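You operate a simulated robot arm through the tools that you are given. There is no shell and no other tool. Be economical: measure what you need, move in short steps, check, and stop when the job is done.

You run a simulated robot arm. Do the job below in one go: nothing can be reset, and whatever is moved stays where it is left.

JOB
Take the dial wiping pad and put it on top of the backing block.
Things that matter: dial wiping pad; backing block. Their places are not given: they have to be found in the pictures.

It is judged by the outcome, as a careful person would: the job done as asked, and still so three seconds after it is handed in. It fails if anything else is knocked over, pushed out of place, dropped, spilled or broken.

ROBOT AND FRAMES
A 7-joint arm with a two-finger parallel gripper, fixed in place. Base frame: the origin is at the foot of the arm, x ahead of it, y to its left, z up; the work surface is at about z = 0. Readings come in m, rad, newtons and seconds.
With the tool pointing down near the work surface it reaches from about 0.24 to 0.62 m from the base axis. Its first joint turns from -1.152 to 1.152 rad. Payload 2.6 kg.
The tool frame sits at the grasp point between the pads (the TCP): z along the fingers, y along the line on which they close. The tips reach 0.03 m beyond it. The gripper opens to 0.094 m. The fingers are 0.028 m wide and 0.01 m thick; the gripper's body (0.05 by 0.096 m) begins 0.055 m behind the TCP.
Orientation is told as [roll, pitch, yaw] about the base's x, y, z axes, in that order, counted from this pose: with the fingers straight down and closing along the base's y, the tool's x points along the base's -x, its y along +y and its z along -z.

CONTROLS
- The arm moves only by the tool nudge_tool. Its argument "commands" is a list of rows, each an object of numbers (a shift or turn left out is 0, a gripper value left out holds the last): "x", "y", "z": the shift along the base's x, y, z in m; "rx", "ry", "rz": the turn, a rotation vector about the base's x, y, z in degrees; "jaw": the opening, from 0 (shut) to 1 (fully open). In form: [{"x": .., "y": .., "z": .., "rx": .., "ry": .., "rz": .., "jaw": ..}, ...]. A call has 1 to 20 rows; each row is the pose to reach, as a shift and turn from the pose commanded when the call began. Rows are played at 5 a second. More than 0.05 m and 0.15 rad between two rows, or a gripper value outside its range, and nothing of the call is played. A pose out of reach is approached as far as the arm can. The call stops where the force on the tool passes 40 N (or 10 N more than at its start, if that is more) or the arm is blocked; 0.2 s more then pass. Each finger travels about 0.072 m/s and halts on what it meets, pressing with about 35 N; the grip force reading is that of the motor and also rises with nothing between the fingers. The clock runs only during rows and for 0.2 s after the last one: add rows that repeat a pose to give the fingers time. The reply holds the time, the measured pose of the TCP, the force on the tool along the base axes, the opening and the grip force, in the units named above and with some noise.
- Cameras (640 x 400 px; columns grow to the right, rows downward): "scene" is fixed at [0.0372, 0.4258, 0.5563]; the picture's right is [-0.77, -0.64, 0.00], its down [-0.41, 0.49, -0.77] and it looks along [0.49, -0.59, -0.64] (base axes); focal length 333 px, centre (320, 200). "wrist" rides on the gripper at [-0.037, 0, -0.058] in the tool frame; the picture's right is [0.00, -1.00, 0.00], its down [0.97, 0.00, -0.24] and it looks along [0.24, 0.00, 0.97] (tool axes); focal length 218 px, centre (320, 200).
- get_image(camera): a new picture of that camera. It takes no simulated time.
- pixel_to_xyz(camera, pixels): for up to 12 pixels [column, row] of the newest picture of that camera ("zoom" is the newest enlarged one), the place [x, y, z] in the base frame of the surface seen there, good to about 0.002 m, but the place of the scene camera against the robot may be out by one fixed shift of up to 0.012 m in any direction. It takes no simulated time.
- close_up(camera, box): a new picture of the part [left, top, right, bottom] of that camera's present view, enlarged. It takes no simulated time.
- sign_off(): hands the job in; it is judged then, once.

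Work in short steps. Measure before you move; look again where a grasp or a placing could have gone wrong, and mend it. You have 60 turns and 26 pictures in all, those below and enlarged ones among them. Open the gripper and draw the arm clear of the work before you hand the job in, unless the task says otherwise; then end with one line.

The tools are called after "Emit:" by a JSON object that holds its "method" and its "body". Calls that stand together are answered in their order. nudge_tool: Moves the arm, as the interface text tells. Its arguments: {"type":"object","properties":{"commands":{"type":"array","items":{"type":"object","properties":{"x":{"type":"number"},"y":{"type":"number"},"z":{"type":"number"},"rx":{"type":"number"},"ry":{"type":"number"},"rz":{"type":"number"},"jaw":{"type":"number"}}}}},"required":["commands"]} The other tools are called the same way: get_image (camera) takes a picture; pixel_to_xyz (camera, pixels) gives the place of the surface under pixels of a picture; close_up (camera, box) takes an enlarged picture of a part of a camera's view; sign_off () hands the job in.

At the start:

```text
time_s: 0.0
ee_pos: [0.4617, 0.0636, 0.2999]
ee_rot: [0.0, 0.002, 0.001]
contact_force: [0.2, 0.4, -0.1]
grip_width: 0.0937
grip_force: 0.0
```

scene: 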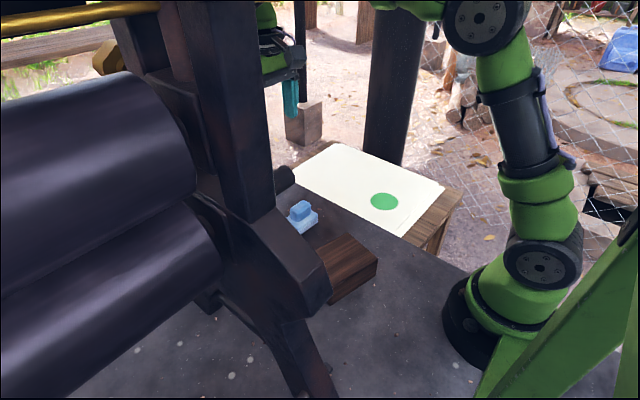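
wrist: 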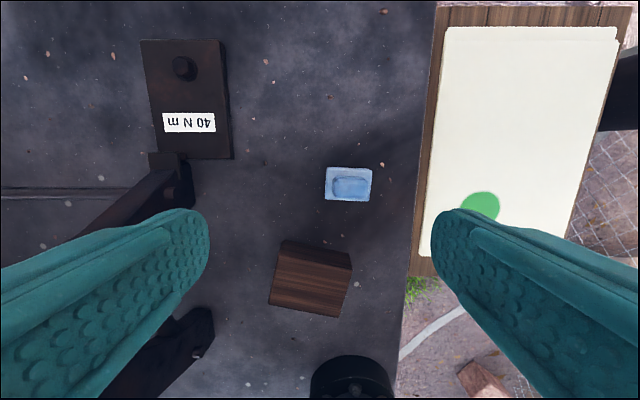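

The wrist view shows a blue pad near (348,184) and a wooden block near (312,278). I'll enlarge both and measure them.

Emit:
{"method": "close_up", "body": {"camera": "wrist", "box": [240, 140, 420, 340]}}

Emit:
{"method": "close_up", "body": {"camera": "scene", "box": [260, 170, 420, 320]}}

Emit:
{"method": "pixel_to_xyz", "body": {"camera": "wrist", "pixels": [[348, 187], [327, 168], [371, 170], [325, 199], [369, 201], [285, 242], [350, 255], [270, 303], [337, 316], [310, 285], [300, 200], [185, 70]]}}

```text
2.00 times, centred on (330, 240) of wrist
```

zoom: 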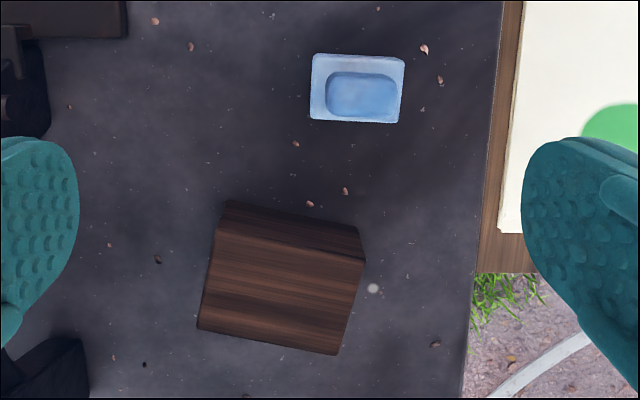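

```text
2.67 times, centred on (340, 245) of scene
```

zoom: 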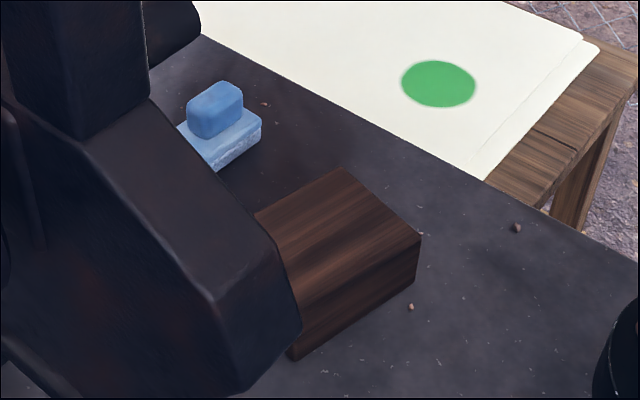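

```text
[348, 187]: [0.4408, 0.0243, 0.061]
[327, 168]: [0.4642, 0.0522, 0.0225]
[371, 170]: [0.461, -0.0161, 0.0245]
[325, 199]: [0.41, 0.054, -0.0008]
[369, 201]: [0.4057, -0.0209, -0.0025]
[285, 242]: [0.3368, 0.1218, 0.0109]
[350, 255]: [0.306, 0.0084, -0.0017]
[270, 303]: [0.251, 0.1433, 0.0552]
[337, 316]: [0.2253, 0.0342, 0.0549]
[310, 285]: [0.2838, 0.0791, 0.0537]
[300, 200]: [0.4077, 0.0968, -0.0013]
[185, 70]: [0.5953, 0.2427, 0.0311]
```

The pad's base is about 0.07 x 0.05 m with a handle topping out at z≈0.061, and the block's top is at z≈0.055. I'll measure the block's top corners, the handle edges, and how near the dark frame comes.

Emit:
{"method": "pixel_to_xyz", "body": {"camera": "wrist", "pixels": [[334, 187], [366, 188], [350, 179], [350, 196], [270, 263], [341, 273], [328, 315], [260, 302], [160, 190], [180, 340], [205, 320], [182, 165]]}}

Emit:
{"method": "pixel_to_xyz", "body": {"camera": "scene", "pixels": [[240, 60], [255, 180], [285, 250], [325, 285], [310, 360], [285, 180], [345, 255], [376, 260], [322, 245], [302, 207], [190, 150], [328, 385]]}}

Emit:
{"method": "pixel_to_xyz", "body": {"camera": "zoom", "pixels": [[343, 168], [420, 236], [258, 214], [300, 310], [215, 92], [190, 100], [241, 88], [190, 130], [238, 118], [260, 128], [213, 160], [414, 280]]}}

```text
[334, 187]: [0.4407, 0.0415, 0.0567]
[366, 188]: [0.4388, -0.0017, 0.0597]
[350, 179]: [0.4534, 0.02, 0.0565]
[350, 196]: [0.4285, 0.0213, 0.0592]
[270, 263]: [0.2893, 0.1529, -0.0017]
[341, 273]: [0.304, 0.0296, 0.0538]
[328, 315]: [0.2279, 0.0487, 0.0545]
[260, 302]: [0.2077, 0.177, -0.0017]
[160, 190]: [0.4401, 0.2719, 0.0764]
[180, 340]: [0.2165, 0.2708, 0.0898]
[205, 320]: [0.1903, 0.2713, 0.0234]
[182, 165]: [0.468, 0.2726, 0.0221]
```

```text
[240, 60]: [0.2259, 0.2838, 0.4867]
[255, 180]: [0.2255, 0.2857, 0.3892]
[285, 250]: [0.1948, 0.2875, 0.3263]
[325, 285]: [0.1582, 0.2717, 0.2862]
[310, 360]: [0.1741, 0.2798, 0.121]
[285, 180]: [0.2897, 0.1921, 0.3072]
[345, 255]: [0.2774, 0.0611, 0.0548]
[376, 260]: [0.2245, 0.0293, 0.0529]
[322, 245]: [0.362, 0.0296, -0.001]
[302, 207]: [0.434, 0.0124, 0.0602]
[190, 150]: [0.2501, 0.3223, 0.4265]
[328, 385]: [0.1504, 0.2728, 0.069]
```

```text
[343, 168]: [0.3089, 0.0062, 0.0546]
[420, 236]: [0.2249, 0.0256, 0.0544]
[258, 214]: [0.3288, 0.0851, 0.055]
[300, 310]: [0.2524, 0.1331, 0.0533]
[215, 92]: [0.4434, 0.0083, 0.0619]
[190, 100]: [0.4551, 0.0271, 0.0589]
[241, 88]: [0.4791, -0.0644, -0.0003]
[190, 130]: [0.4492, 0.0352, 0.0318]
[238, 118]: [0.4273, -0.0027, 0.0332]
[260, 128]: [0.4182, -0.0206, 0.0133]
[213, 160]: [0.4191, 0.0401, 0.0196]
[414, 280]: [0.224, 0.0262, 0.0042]
```

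The handle spans y≈-0.005 to 0.045 at x≈0.441, with its top at 0.061. The block's top is centred near (0.278, 0.080), turned about -13°. The frame starts at y≈0.27 with a stub near (0.29, 0.19, 0.31). I'll go above the pad and look.

Emit:
{"method": "nudge_tool", "body": {"commands": [{"x": -0.01, "y": -0.022, "z": -0.03, "rz": -1.5, "jaw": 1}, {"x": -0.0207, "y": -0.0436, "z": -0.06, "rz": -2.7}, {"x": -0.0207, "y": -0.0436, "z": -0.1, "rz": -2.7}, {"x": -0.0207, "y": -0.0436, "z": -0.14, "rz": -2.7}, {"x": -0.0207, "y": -0.0436, "z": -0.17, "rz": -2.7}, {"x": -0.0207, "y": -0.0436, "z": -0.17, "rz": -2.7}]}}

Emit:
{"method": "get_image", "body": {"camera": "wrist"}}

Emit:
{"method": "pixel_to_xyz", "body": {"camera": "scene", "pixels": [[293, 175], [288, 170], [280, 190], [278, 176]]}}

```text
time_s: 1.4
ee_pos: [0.4432, 0.0181, 0.1307]
ee_rot: [0.0, -0.001, -0.048]
contact_force: [0.3, 0.3, -0.3]
grip_width: 0.0937
grip_force: 0.1
```

```text
21 pictures are left
```

wrist: 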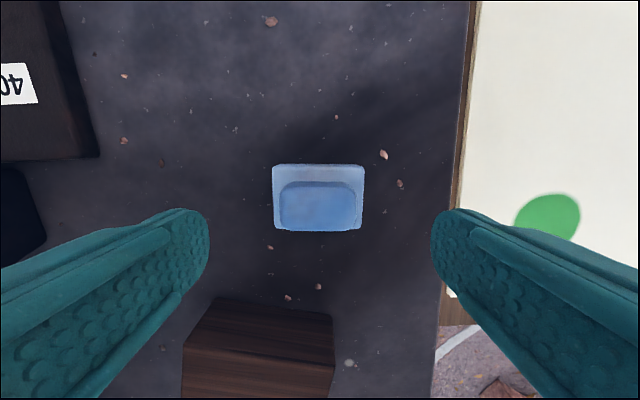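

```text
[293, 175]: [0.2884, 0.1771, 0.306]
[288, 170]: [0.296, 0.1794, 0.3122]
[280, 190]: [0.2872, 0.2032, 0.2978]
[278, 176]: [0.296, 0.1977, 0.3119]
```

The pad is centred between the fingers (column ≈319). I'll check the handle edges at this height before descending.

Emit:
{"method": "pixel_to_xyz", "body": {"camera": "wrist", "pixels": [[284, 208], [354, 208], [319, 190], [319, 225], [275, 180], [361, 180], [319, 168], [319, 229], [240, 350], [319, 380]]}}

```text
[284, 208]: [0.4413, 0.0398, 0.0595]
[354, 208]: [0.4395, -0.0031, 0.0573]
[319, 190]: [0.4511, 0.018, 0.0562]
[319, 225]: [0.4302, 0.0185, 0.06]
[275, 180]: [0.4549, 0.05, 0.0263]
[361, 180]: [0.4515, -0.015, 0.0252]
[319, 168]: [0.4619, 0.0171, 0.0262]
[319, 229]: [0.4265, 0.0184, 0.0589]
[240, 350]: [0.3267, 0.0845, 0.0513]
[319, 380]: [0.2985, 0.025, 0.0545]
```

The handle centre is at (0.440, 0.018) and the base top at z≈0.026, so the TCP goes to z≈0.061 to put the tips at 0.031. I'll descend and close.

Emit:
{"method": "nudge_tool", "body": {"commands": [{"x": -0.002, "z": -0.03}, {"x": -0.002, "z": -0.055}, {"x": -0.002, "z": -0.0695}, {"x": -0.002, "z": -0.0695}, {"x": -0.002, "z": -0.0695, "jaw": 0.3}, {"x": -0.002, "z": -0.0695, "jaw": 0.3}, {"x": -0.002, "z": -0.0695, "jaw": 0.3}, {"x": -0.002, "z": -0.0695, "jaw": 0.3}]}}

Emit:
{"method": "get_image", "body": {"camera": "wrist"}}

```text
time_s: 3.2
ee_pos: [0.4407, 0.0181, 0.0587]
ee_rot: [0.001, 0.001, -0.047]
contact_force: [-0.5, -1.8, 0.2]
grip_width: 0.0542
grip_force: 34.9
```

```text
20 pictures are left
```

wrist: 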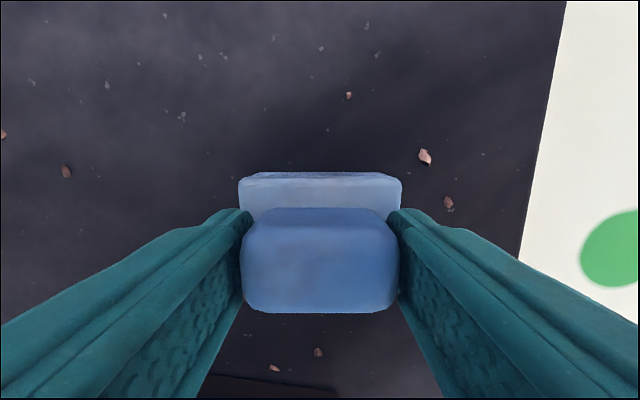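

The fingers stopped at 0.054 m with 35 N, on the handle. I'll lift and check that the pad comes along.

Emit:
{"method": "nudge_tool", "body": {"commands": [{"z": 0.01, "jaw": 0.2}, {"z": 0.03}, {"z": 0.06}, {"z": 0.09}, {"z": 0.09}]}}

Emit:
{"method": "get_image", "body": {"camera": "wrist"}}

Emit:
{"method": "get_image", "body": {"camera": "scene"}}

```text
time_s: 4.4
ee_pos: [0.4409, 0.0198, 0.1503]
ee_rot: [0.0, 0.001, -0.048]
contact_force: [0.2, 0.1, -0.5]
grip_width: 0.0185
grip_force: 0.1
```

```text
19 pictures are left
```

wrist: 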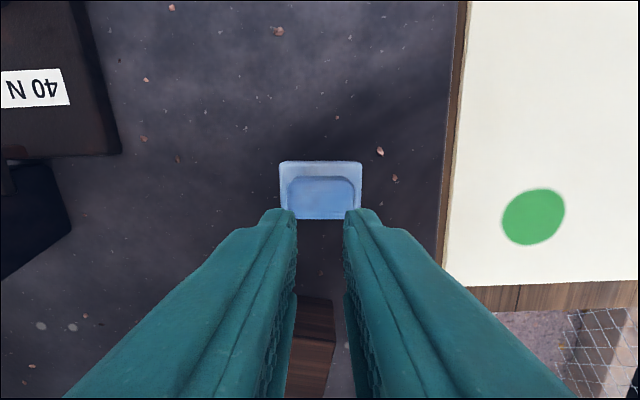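

```text
18 pictures are left
```

scene: 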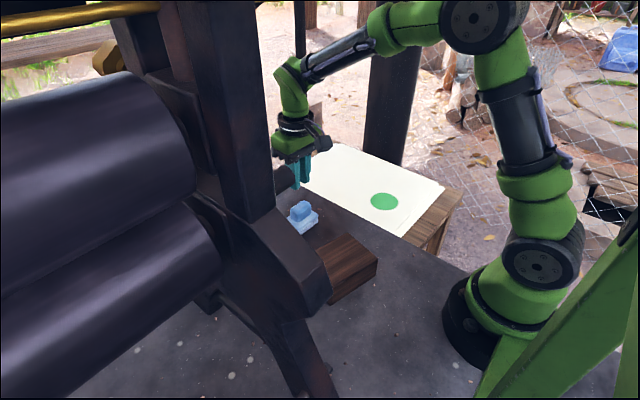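

The fingers slid off the handle (opening now 0.0185), while the pad stayed put. I'll look closely at the handle's shape from both cameras to pick a better hold.

Emit:
{"method": "close_up", "body": {"camera": "scene", "box": [270, 190, 334, 240]}}

Emit:
{"method": "close_up", "body": {"camera": "wrist", "box": [260, 150, 380, 225]}}

```text
8.00 times, centred on (302, 215) of scene
```

zoom: 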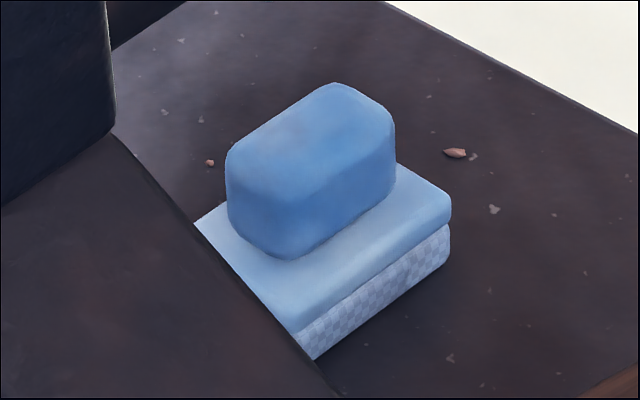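

```text
5.33 times, centred on (320, 188) of wrist
```

zoom: 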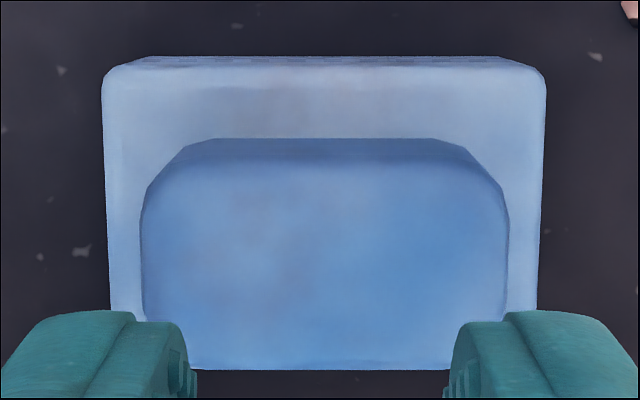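

The handle looks straight-sided but its ends are heavily chamfered, so that hold had little contact. Its long faces are flatter and larger, so I'll open and turn the tool 90° to close across x.

Emit:
{"method": "nudge_tool", "body": {"commands": [{"rz": 8, "jaw": 0.8}, {"rz": 16}, {"rz": 24}, {"rz": 32}, {"rz": 40}, {"rz": 48}, {"rz": 56}, {"rz": 64}, {"rz": 72}, {"rz": 80}, {"rz": 86}, {"rz": 90}, {"rz": 90}]}}

Emit:
{"method": "get_image", "body": {"camera": "wrist"}}

```text
time_s: 7.2
ee_pos: [0.4396, 0.0215, 0.1496]
ee_rot: [0.0, 0.0, 1.526]
contact_force: [-0.3, 0.1, 0.2]
grip_width: 0.075
grip_force: 0.1
```

```text
15 pictures are left
```

wrist: 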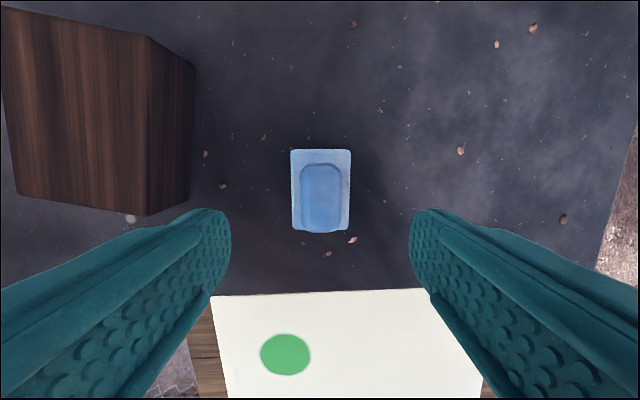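

The tool has turned and the pad lies at (320,192). I'll measure it in this view, plus the block's near corners.

Emit:
{"method": "pixel_to_xyz", "body": {"camera": "wrist", "pixels": [[304, 195], [337, 195], [321, 170], [321, 228], [293, 190], [348, 190], [321, 152], [144, 210], [148, 42], [20, 188], [5, 15], [260, 320]]}}

```text
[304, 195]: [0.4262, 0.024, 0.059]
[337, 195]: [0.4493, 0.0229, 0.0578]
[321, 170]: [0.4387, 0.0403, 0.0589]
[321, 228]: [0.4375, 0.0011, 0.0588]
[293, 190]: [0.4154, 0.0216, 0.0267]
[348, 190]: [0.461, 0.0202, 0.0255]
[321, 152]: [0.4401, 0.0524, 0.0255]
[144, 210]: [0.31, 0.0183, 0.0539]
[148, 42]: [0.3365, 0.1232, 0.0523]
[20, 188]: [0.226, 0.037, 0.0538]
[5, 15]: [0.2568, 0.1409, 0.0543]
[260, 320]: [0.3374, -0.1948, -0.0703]
```

The pad is centred at about (0.438, 0.020) and the block's top at (0.281, 0.080). I'll descend and close across the handle's long faces.

Emit:
{"method": "nudge_tool", "body": {"commands": [{"x": -0.0015, "y": -0.001, "z": -0.04}, {"x": -0.0015, "y": -0.001, "z": -0.07}, {"x": -0.0015, "y": -0.001, "z": -0.089}, {"x": -0.0015, "y": -0.001, "z": -0.09}, {"x": -0.0015, "y": -0.001, "z": -0.09, "jaw": 0.05}, {"x": -0.0015, "y": -0.001, "z": -0.09}, {"x": -0.0015, "y": -0.001, "z": -0.09}, {"x": -0.0015, "y": -0.001, "z": -0.09}, {"x": -0.0015, "y": -0.001, "z": -0.09}]}}

```text
time_s: 9.2
ee_pos: [0.4359, 0.0191, 0.0575]
ee_rot: [0.002, 0.001, 1.523]
contact_force: [0.2, -0.8, -1.0]
grip_width: 0.0337
grip_force: 35.0
```

The fingers stopped at 0.034 m with 35 N. I'll lift slowly by 15 mm and read the width.

Emit:
{"method": "nudge_tool", "body": {"commands": [{"z": 0.002}, {"z": 0.004}, {"z": 0.006}, {"z": 0.008}, {"z": 0.01}, {"z": 0.0125}, {"z": 0.015}, {"z": 0.015}]}}

Emit:
{"method": "get_image", "body": {"camera": "wrist"}}

```text
time_s: 11.0
ee_pos: [0.4372, 0.0163, 0.075]
ee_rot: [0.001, 0.001, 1.524]
contact_force: [-0.5, -0.3, -0.4]
grip_width: 0.0336
grip_force: 35.1
```

```text
14 pictures are left
```

wrist: 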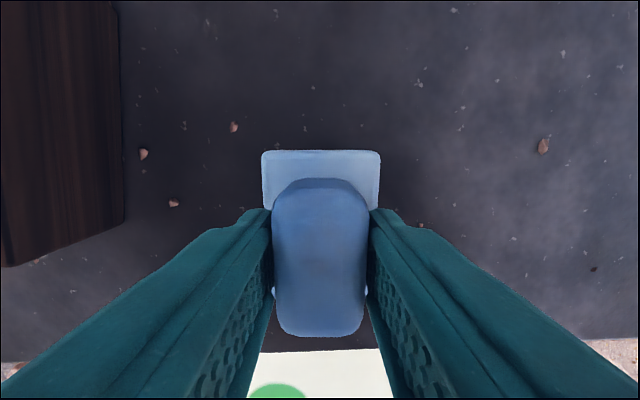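

The width held at 0.0336. I'll check the pad's height to tell lifting from sliding.

Emit:
{"method": "pixel_to_xyz", "body": {"camera": "wrist", "pixels": [[320, 250], [320, 300], [290, 165], [350, 165], [320, 153]]}}

Emit:
{"method": "close_up", "body": {"camera": "scene", "box": [262, 170, 342, 240]}}

```text
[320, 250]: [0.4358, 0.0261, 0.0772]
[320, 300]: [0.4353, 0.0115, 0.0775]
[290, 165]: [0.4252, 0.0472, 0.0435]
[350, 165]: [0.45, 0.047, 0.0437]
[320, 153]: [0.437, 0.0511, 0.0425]
```

```text
5.71 times, centred on (302, 205) of scene
```

zoom: 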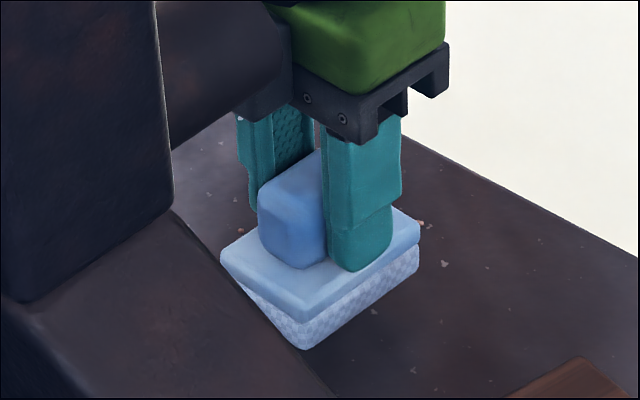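

The pad is lifted: handle top at 0.077 and base top at 0.043. I'll raise it gently to clear the block, then check again.

Emit:
{"method": "nudge_tool", "body": {"commands": [{"z": 0.005}, {"z": 0.012}, {"z": 0.02}, {"z": 0.03}, {"z": 0.04}, {"z": 0.05}, {"z": 0.058}, {"z": 0.064}, {"z": 0.067}, {"z": 0.067}]}}

Emit:
{"method": "get_image", "body": {"camera": "wrist"}}

```text
time_s: 13.2
ee_pos: [0.4367, 0.0193, 0.1433]
ee_rot: [0.001, 0.001, 1.525]
contact_force: [0.7, -0.3, -1.0]
grip_width: 0.0335
grip_force: 34.8
```

```text
12 pictures are left
```

wrist: 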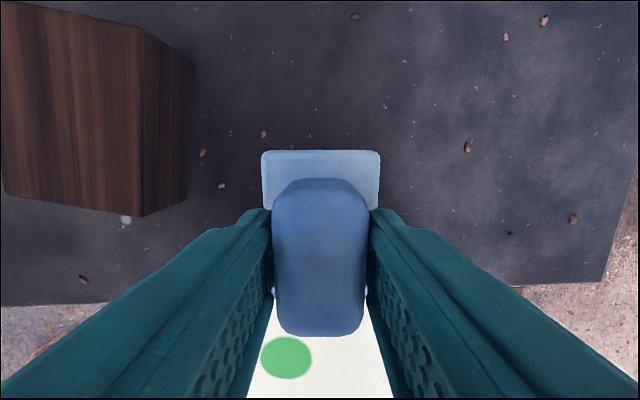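

The pad sits unchanged in the grip, with its bottom about 0.03 m above the block's top. I'll carry it over the block, turning about -11° to line up with it.

Emit:
{"method": "nudge_tool", "body": {"commands": [{"x": -0.005, "y": 0.002, "rz": -0.4}, {"x": -0.015, "y": 0.006, "rz": -1.2}, {"x": -0.03, "y": 0.012, "rz": -2.3}, {"x": -0.047, "y": 0.0185, "rz": -3.5}, {"x": -0.064, "y": 0.025, "rz": -4.7}, {"x": -0.081, "y": 0.032, "rz": -6}, {"x": -0.098, "y": 0.0385, "rz": -7.2}, {"x": -0.115, "y": 0.045, "rz": -8.5}, {"x": -0.13, "y": 0.051, "rz": -9.6}, {"x": -0.142, "y": 0.056, "rz": -10.5}, {"x": -0.15, "y": 0.059, "rz": -11}, {"x": -0.155, "y": 0.061, "rz": -11.3}, {"x": -0.155, "y": 0.061, "rz": -11.3}]}}

Emit:
{"method": "get_image", "body": {"camera": "wrist"}}

Emit:
{"method": "get_image", "body": {"camera": "scene"}}

```text
time_s: 16.0
ee_pos: [0.2822, 0.0801, 0.1427]
ee_rot: [-0.002, -0.001, 1.326]
contact_force: [-0.3, 0.1, -0.7]
grip_width: 0.0335
grip_force: 35.2
```

```text
11 pictures are left
```

wrist: 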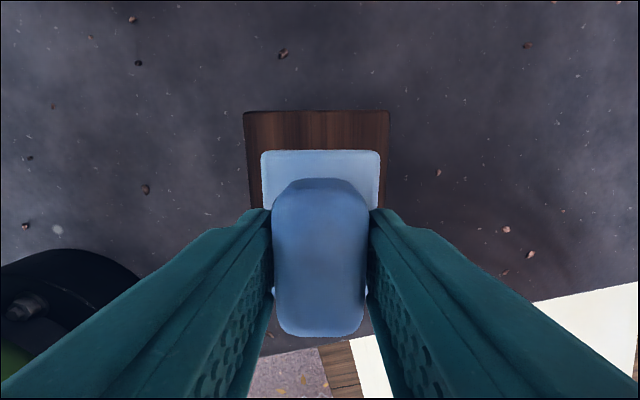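

```text
10 pictures are left
```

scene: 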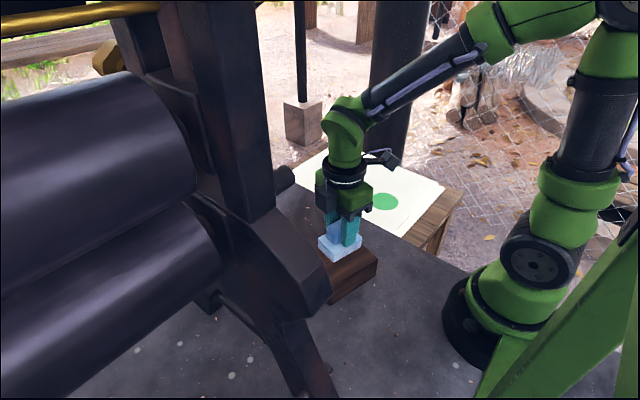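

The pad is aligned over the block: block columns 245–390, pad 261–380. I'll measure the block's and pad's far edges to set the remaining offset.

Emit:
{"method": "pixel_to_xyz", "body": {"camera": "wrist", "pixels": [[318, 125], [318, 114], [250, 130], [385, 130], [270, 165], [372, 165], [320, 153], [320, 250]]}}

```text
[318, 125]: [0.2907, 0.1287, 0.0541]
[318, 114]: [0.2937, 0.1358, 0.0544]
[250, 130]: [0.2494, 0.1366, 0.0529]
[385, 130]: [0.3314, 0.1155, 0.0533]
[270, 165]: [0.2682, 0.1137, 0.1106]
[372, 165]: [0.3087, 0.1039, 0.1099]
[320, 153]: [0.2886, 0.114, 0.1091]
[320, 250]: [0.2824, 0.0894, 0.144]
```

Margins are about 0.02 m all round. The pad's bottom is about 0.029 m above the block's top, so I'll lower it gently in small final steps.

Emit:
{"method": "nudge_tool", "body": {"commands": [{"z": -0.006}, {"z": -0.013}, {"z": -0.019}, {"z": -0.023}, {"z": -0.025}, {"z": -0.026}, {"z": -0.027}, {"z": -0.028}, {"z": -0.028}]}}

Emit:
{"method": "close_up", "body": {"camera": "scene", "box": [300, 190, 396, 310]}}

```text
time_s: 18.0
ee_pos: [0.2823, 0.0806, 0.1141]
ee_rot: [0.0, 0.0, 1.326]
contact_force: [0.4, -0.7, -1.5]
grip_width: 0.0336
grip_force: 35.2
```

```text
3.33 times, centred on (348, 250) of scene
```

zoom: 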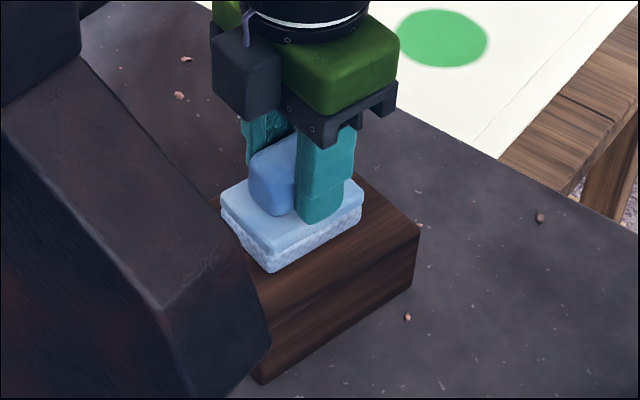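

It is at or just above contact: TCP 0.114 against 0.0585 when gripped on the table. I'll inch down up to 4 mm and watch the force.

Emit:
{"method": "nudge_tool", "body": {"commands": [{"z": -0.0007}, {"z": -0.0014}, {"z": -0.002}, {"z": -0.002}]}}

```text
time_s: 18.9
ee_pos: [0.2828, 0.0805, 0.114]
ee_rot: [-0.003, 0.0, 1.326]
contact_force: [-2.8, -1.7, 7.5]
grip_width: 0.0336
grip_force: 35.0
stopped in row 4: the force on the tool passed its limit (the readings are from after the stop); the commanded pose is now the measured one
```

The pad is pressed on the block (7.5 N up, limit reached). I'll open the fingers in stages and then rise straight up.

Emit:
{"method": "nudge_tool", "body": {"commands": [{"jaw": 0.4}, {"jaw": 0.5}, {"jaw": 0.65}, {"jaw": 0.75}, {"jaw": 0.75}]}}

Emit:
{"method": "get_image", "body": {"camera": "wrist"}}

```text
time_s: 20.1
ee_pos: [0.2823, 0.08, 0.1127]
ee_rot: [-0.002, 0.0, 1.324]
contact_force: [-0.3, -0.6, -0.6]
grip_width: 0.0705
grip_force: 0.1
```

```text
8 pictures are left
```

wrist: 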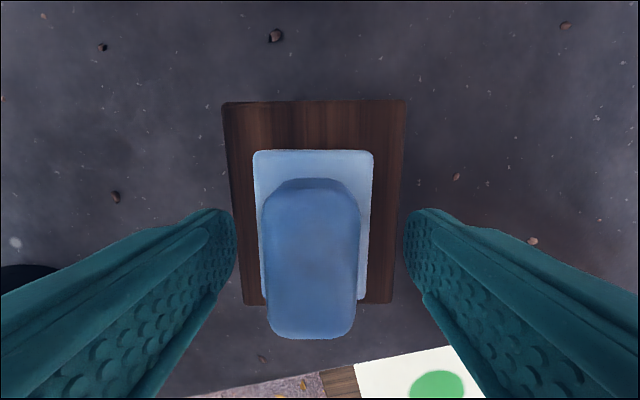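

The pad rests centred on the block with the fingers clear on both sides. I'll rise straight up, then back away and check.

Emit:
{"method": "nudge_tool", "body": {"commands": [{"z": 0.01}, {"z": 0.03}, {"z": 0.06}, {"z": 0.085}, {"x": 0.03, "y": -0.02, "z": 0.09}, {"x": 0.06, "y": -0.05, "z": 0.09}, {"x": 0.1, "y": -0.08, "z": 0.09}, {"x": 0.1, "y": -0.08, "z": 0.09}]}}

Emit:
{"method": "get_image", "body": {"camera": "wrist"}}

Emit:
{"method": "get_image", "body": {"camera": "scene"}}

```text
time_s: 21.9
ee_pos: [0.383, 0.0009, 0.2073]
ee_rot: [-0.006, 0.002, 1.323]
contact_force: [-0.2, -0.6, -0.2]
grip_width: 0.0705
grip_force: 0.0
```

```text
7 pictures are left
```

wrist: 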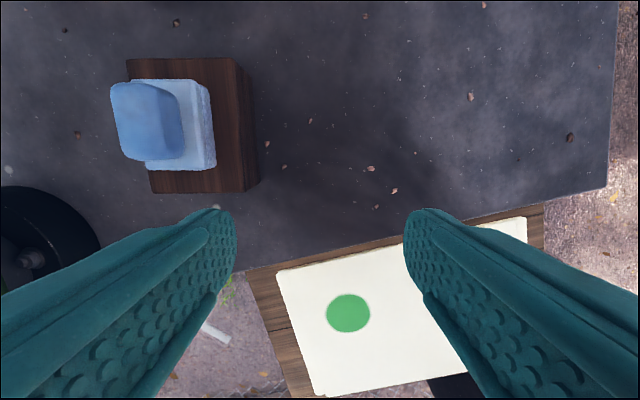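

```text
6 pictures are left
```

scene: 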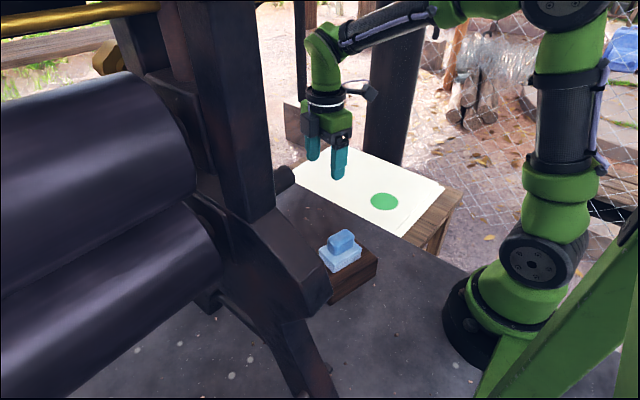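

The pad sits flat and fully on the block (scene ≈(340,252)), the block hasn't moved, and the arm is clear with the gripper open. I'll hand the job in.

Emit:
{"method": "sign_off", "body": {}}

```text
The job is handed in.
```

The dial wiping pad is on top of the backing block, about 0.02 m in from its edges, and nothing else was moved; my first grip slipped off the handle without shifting the pad, and the second held.
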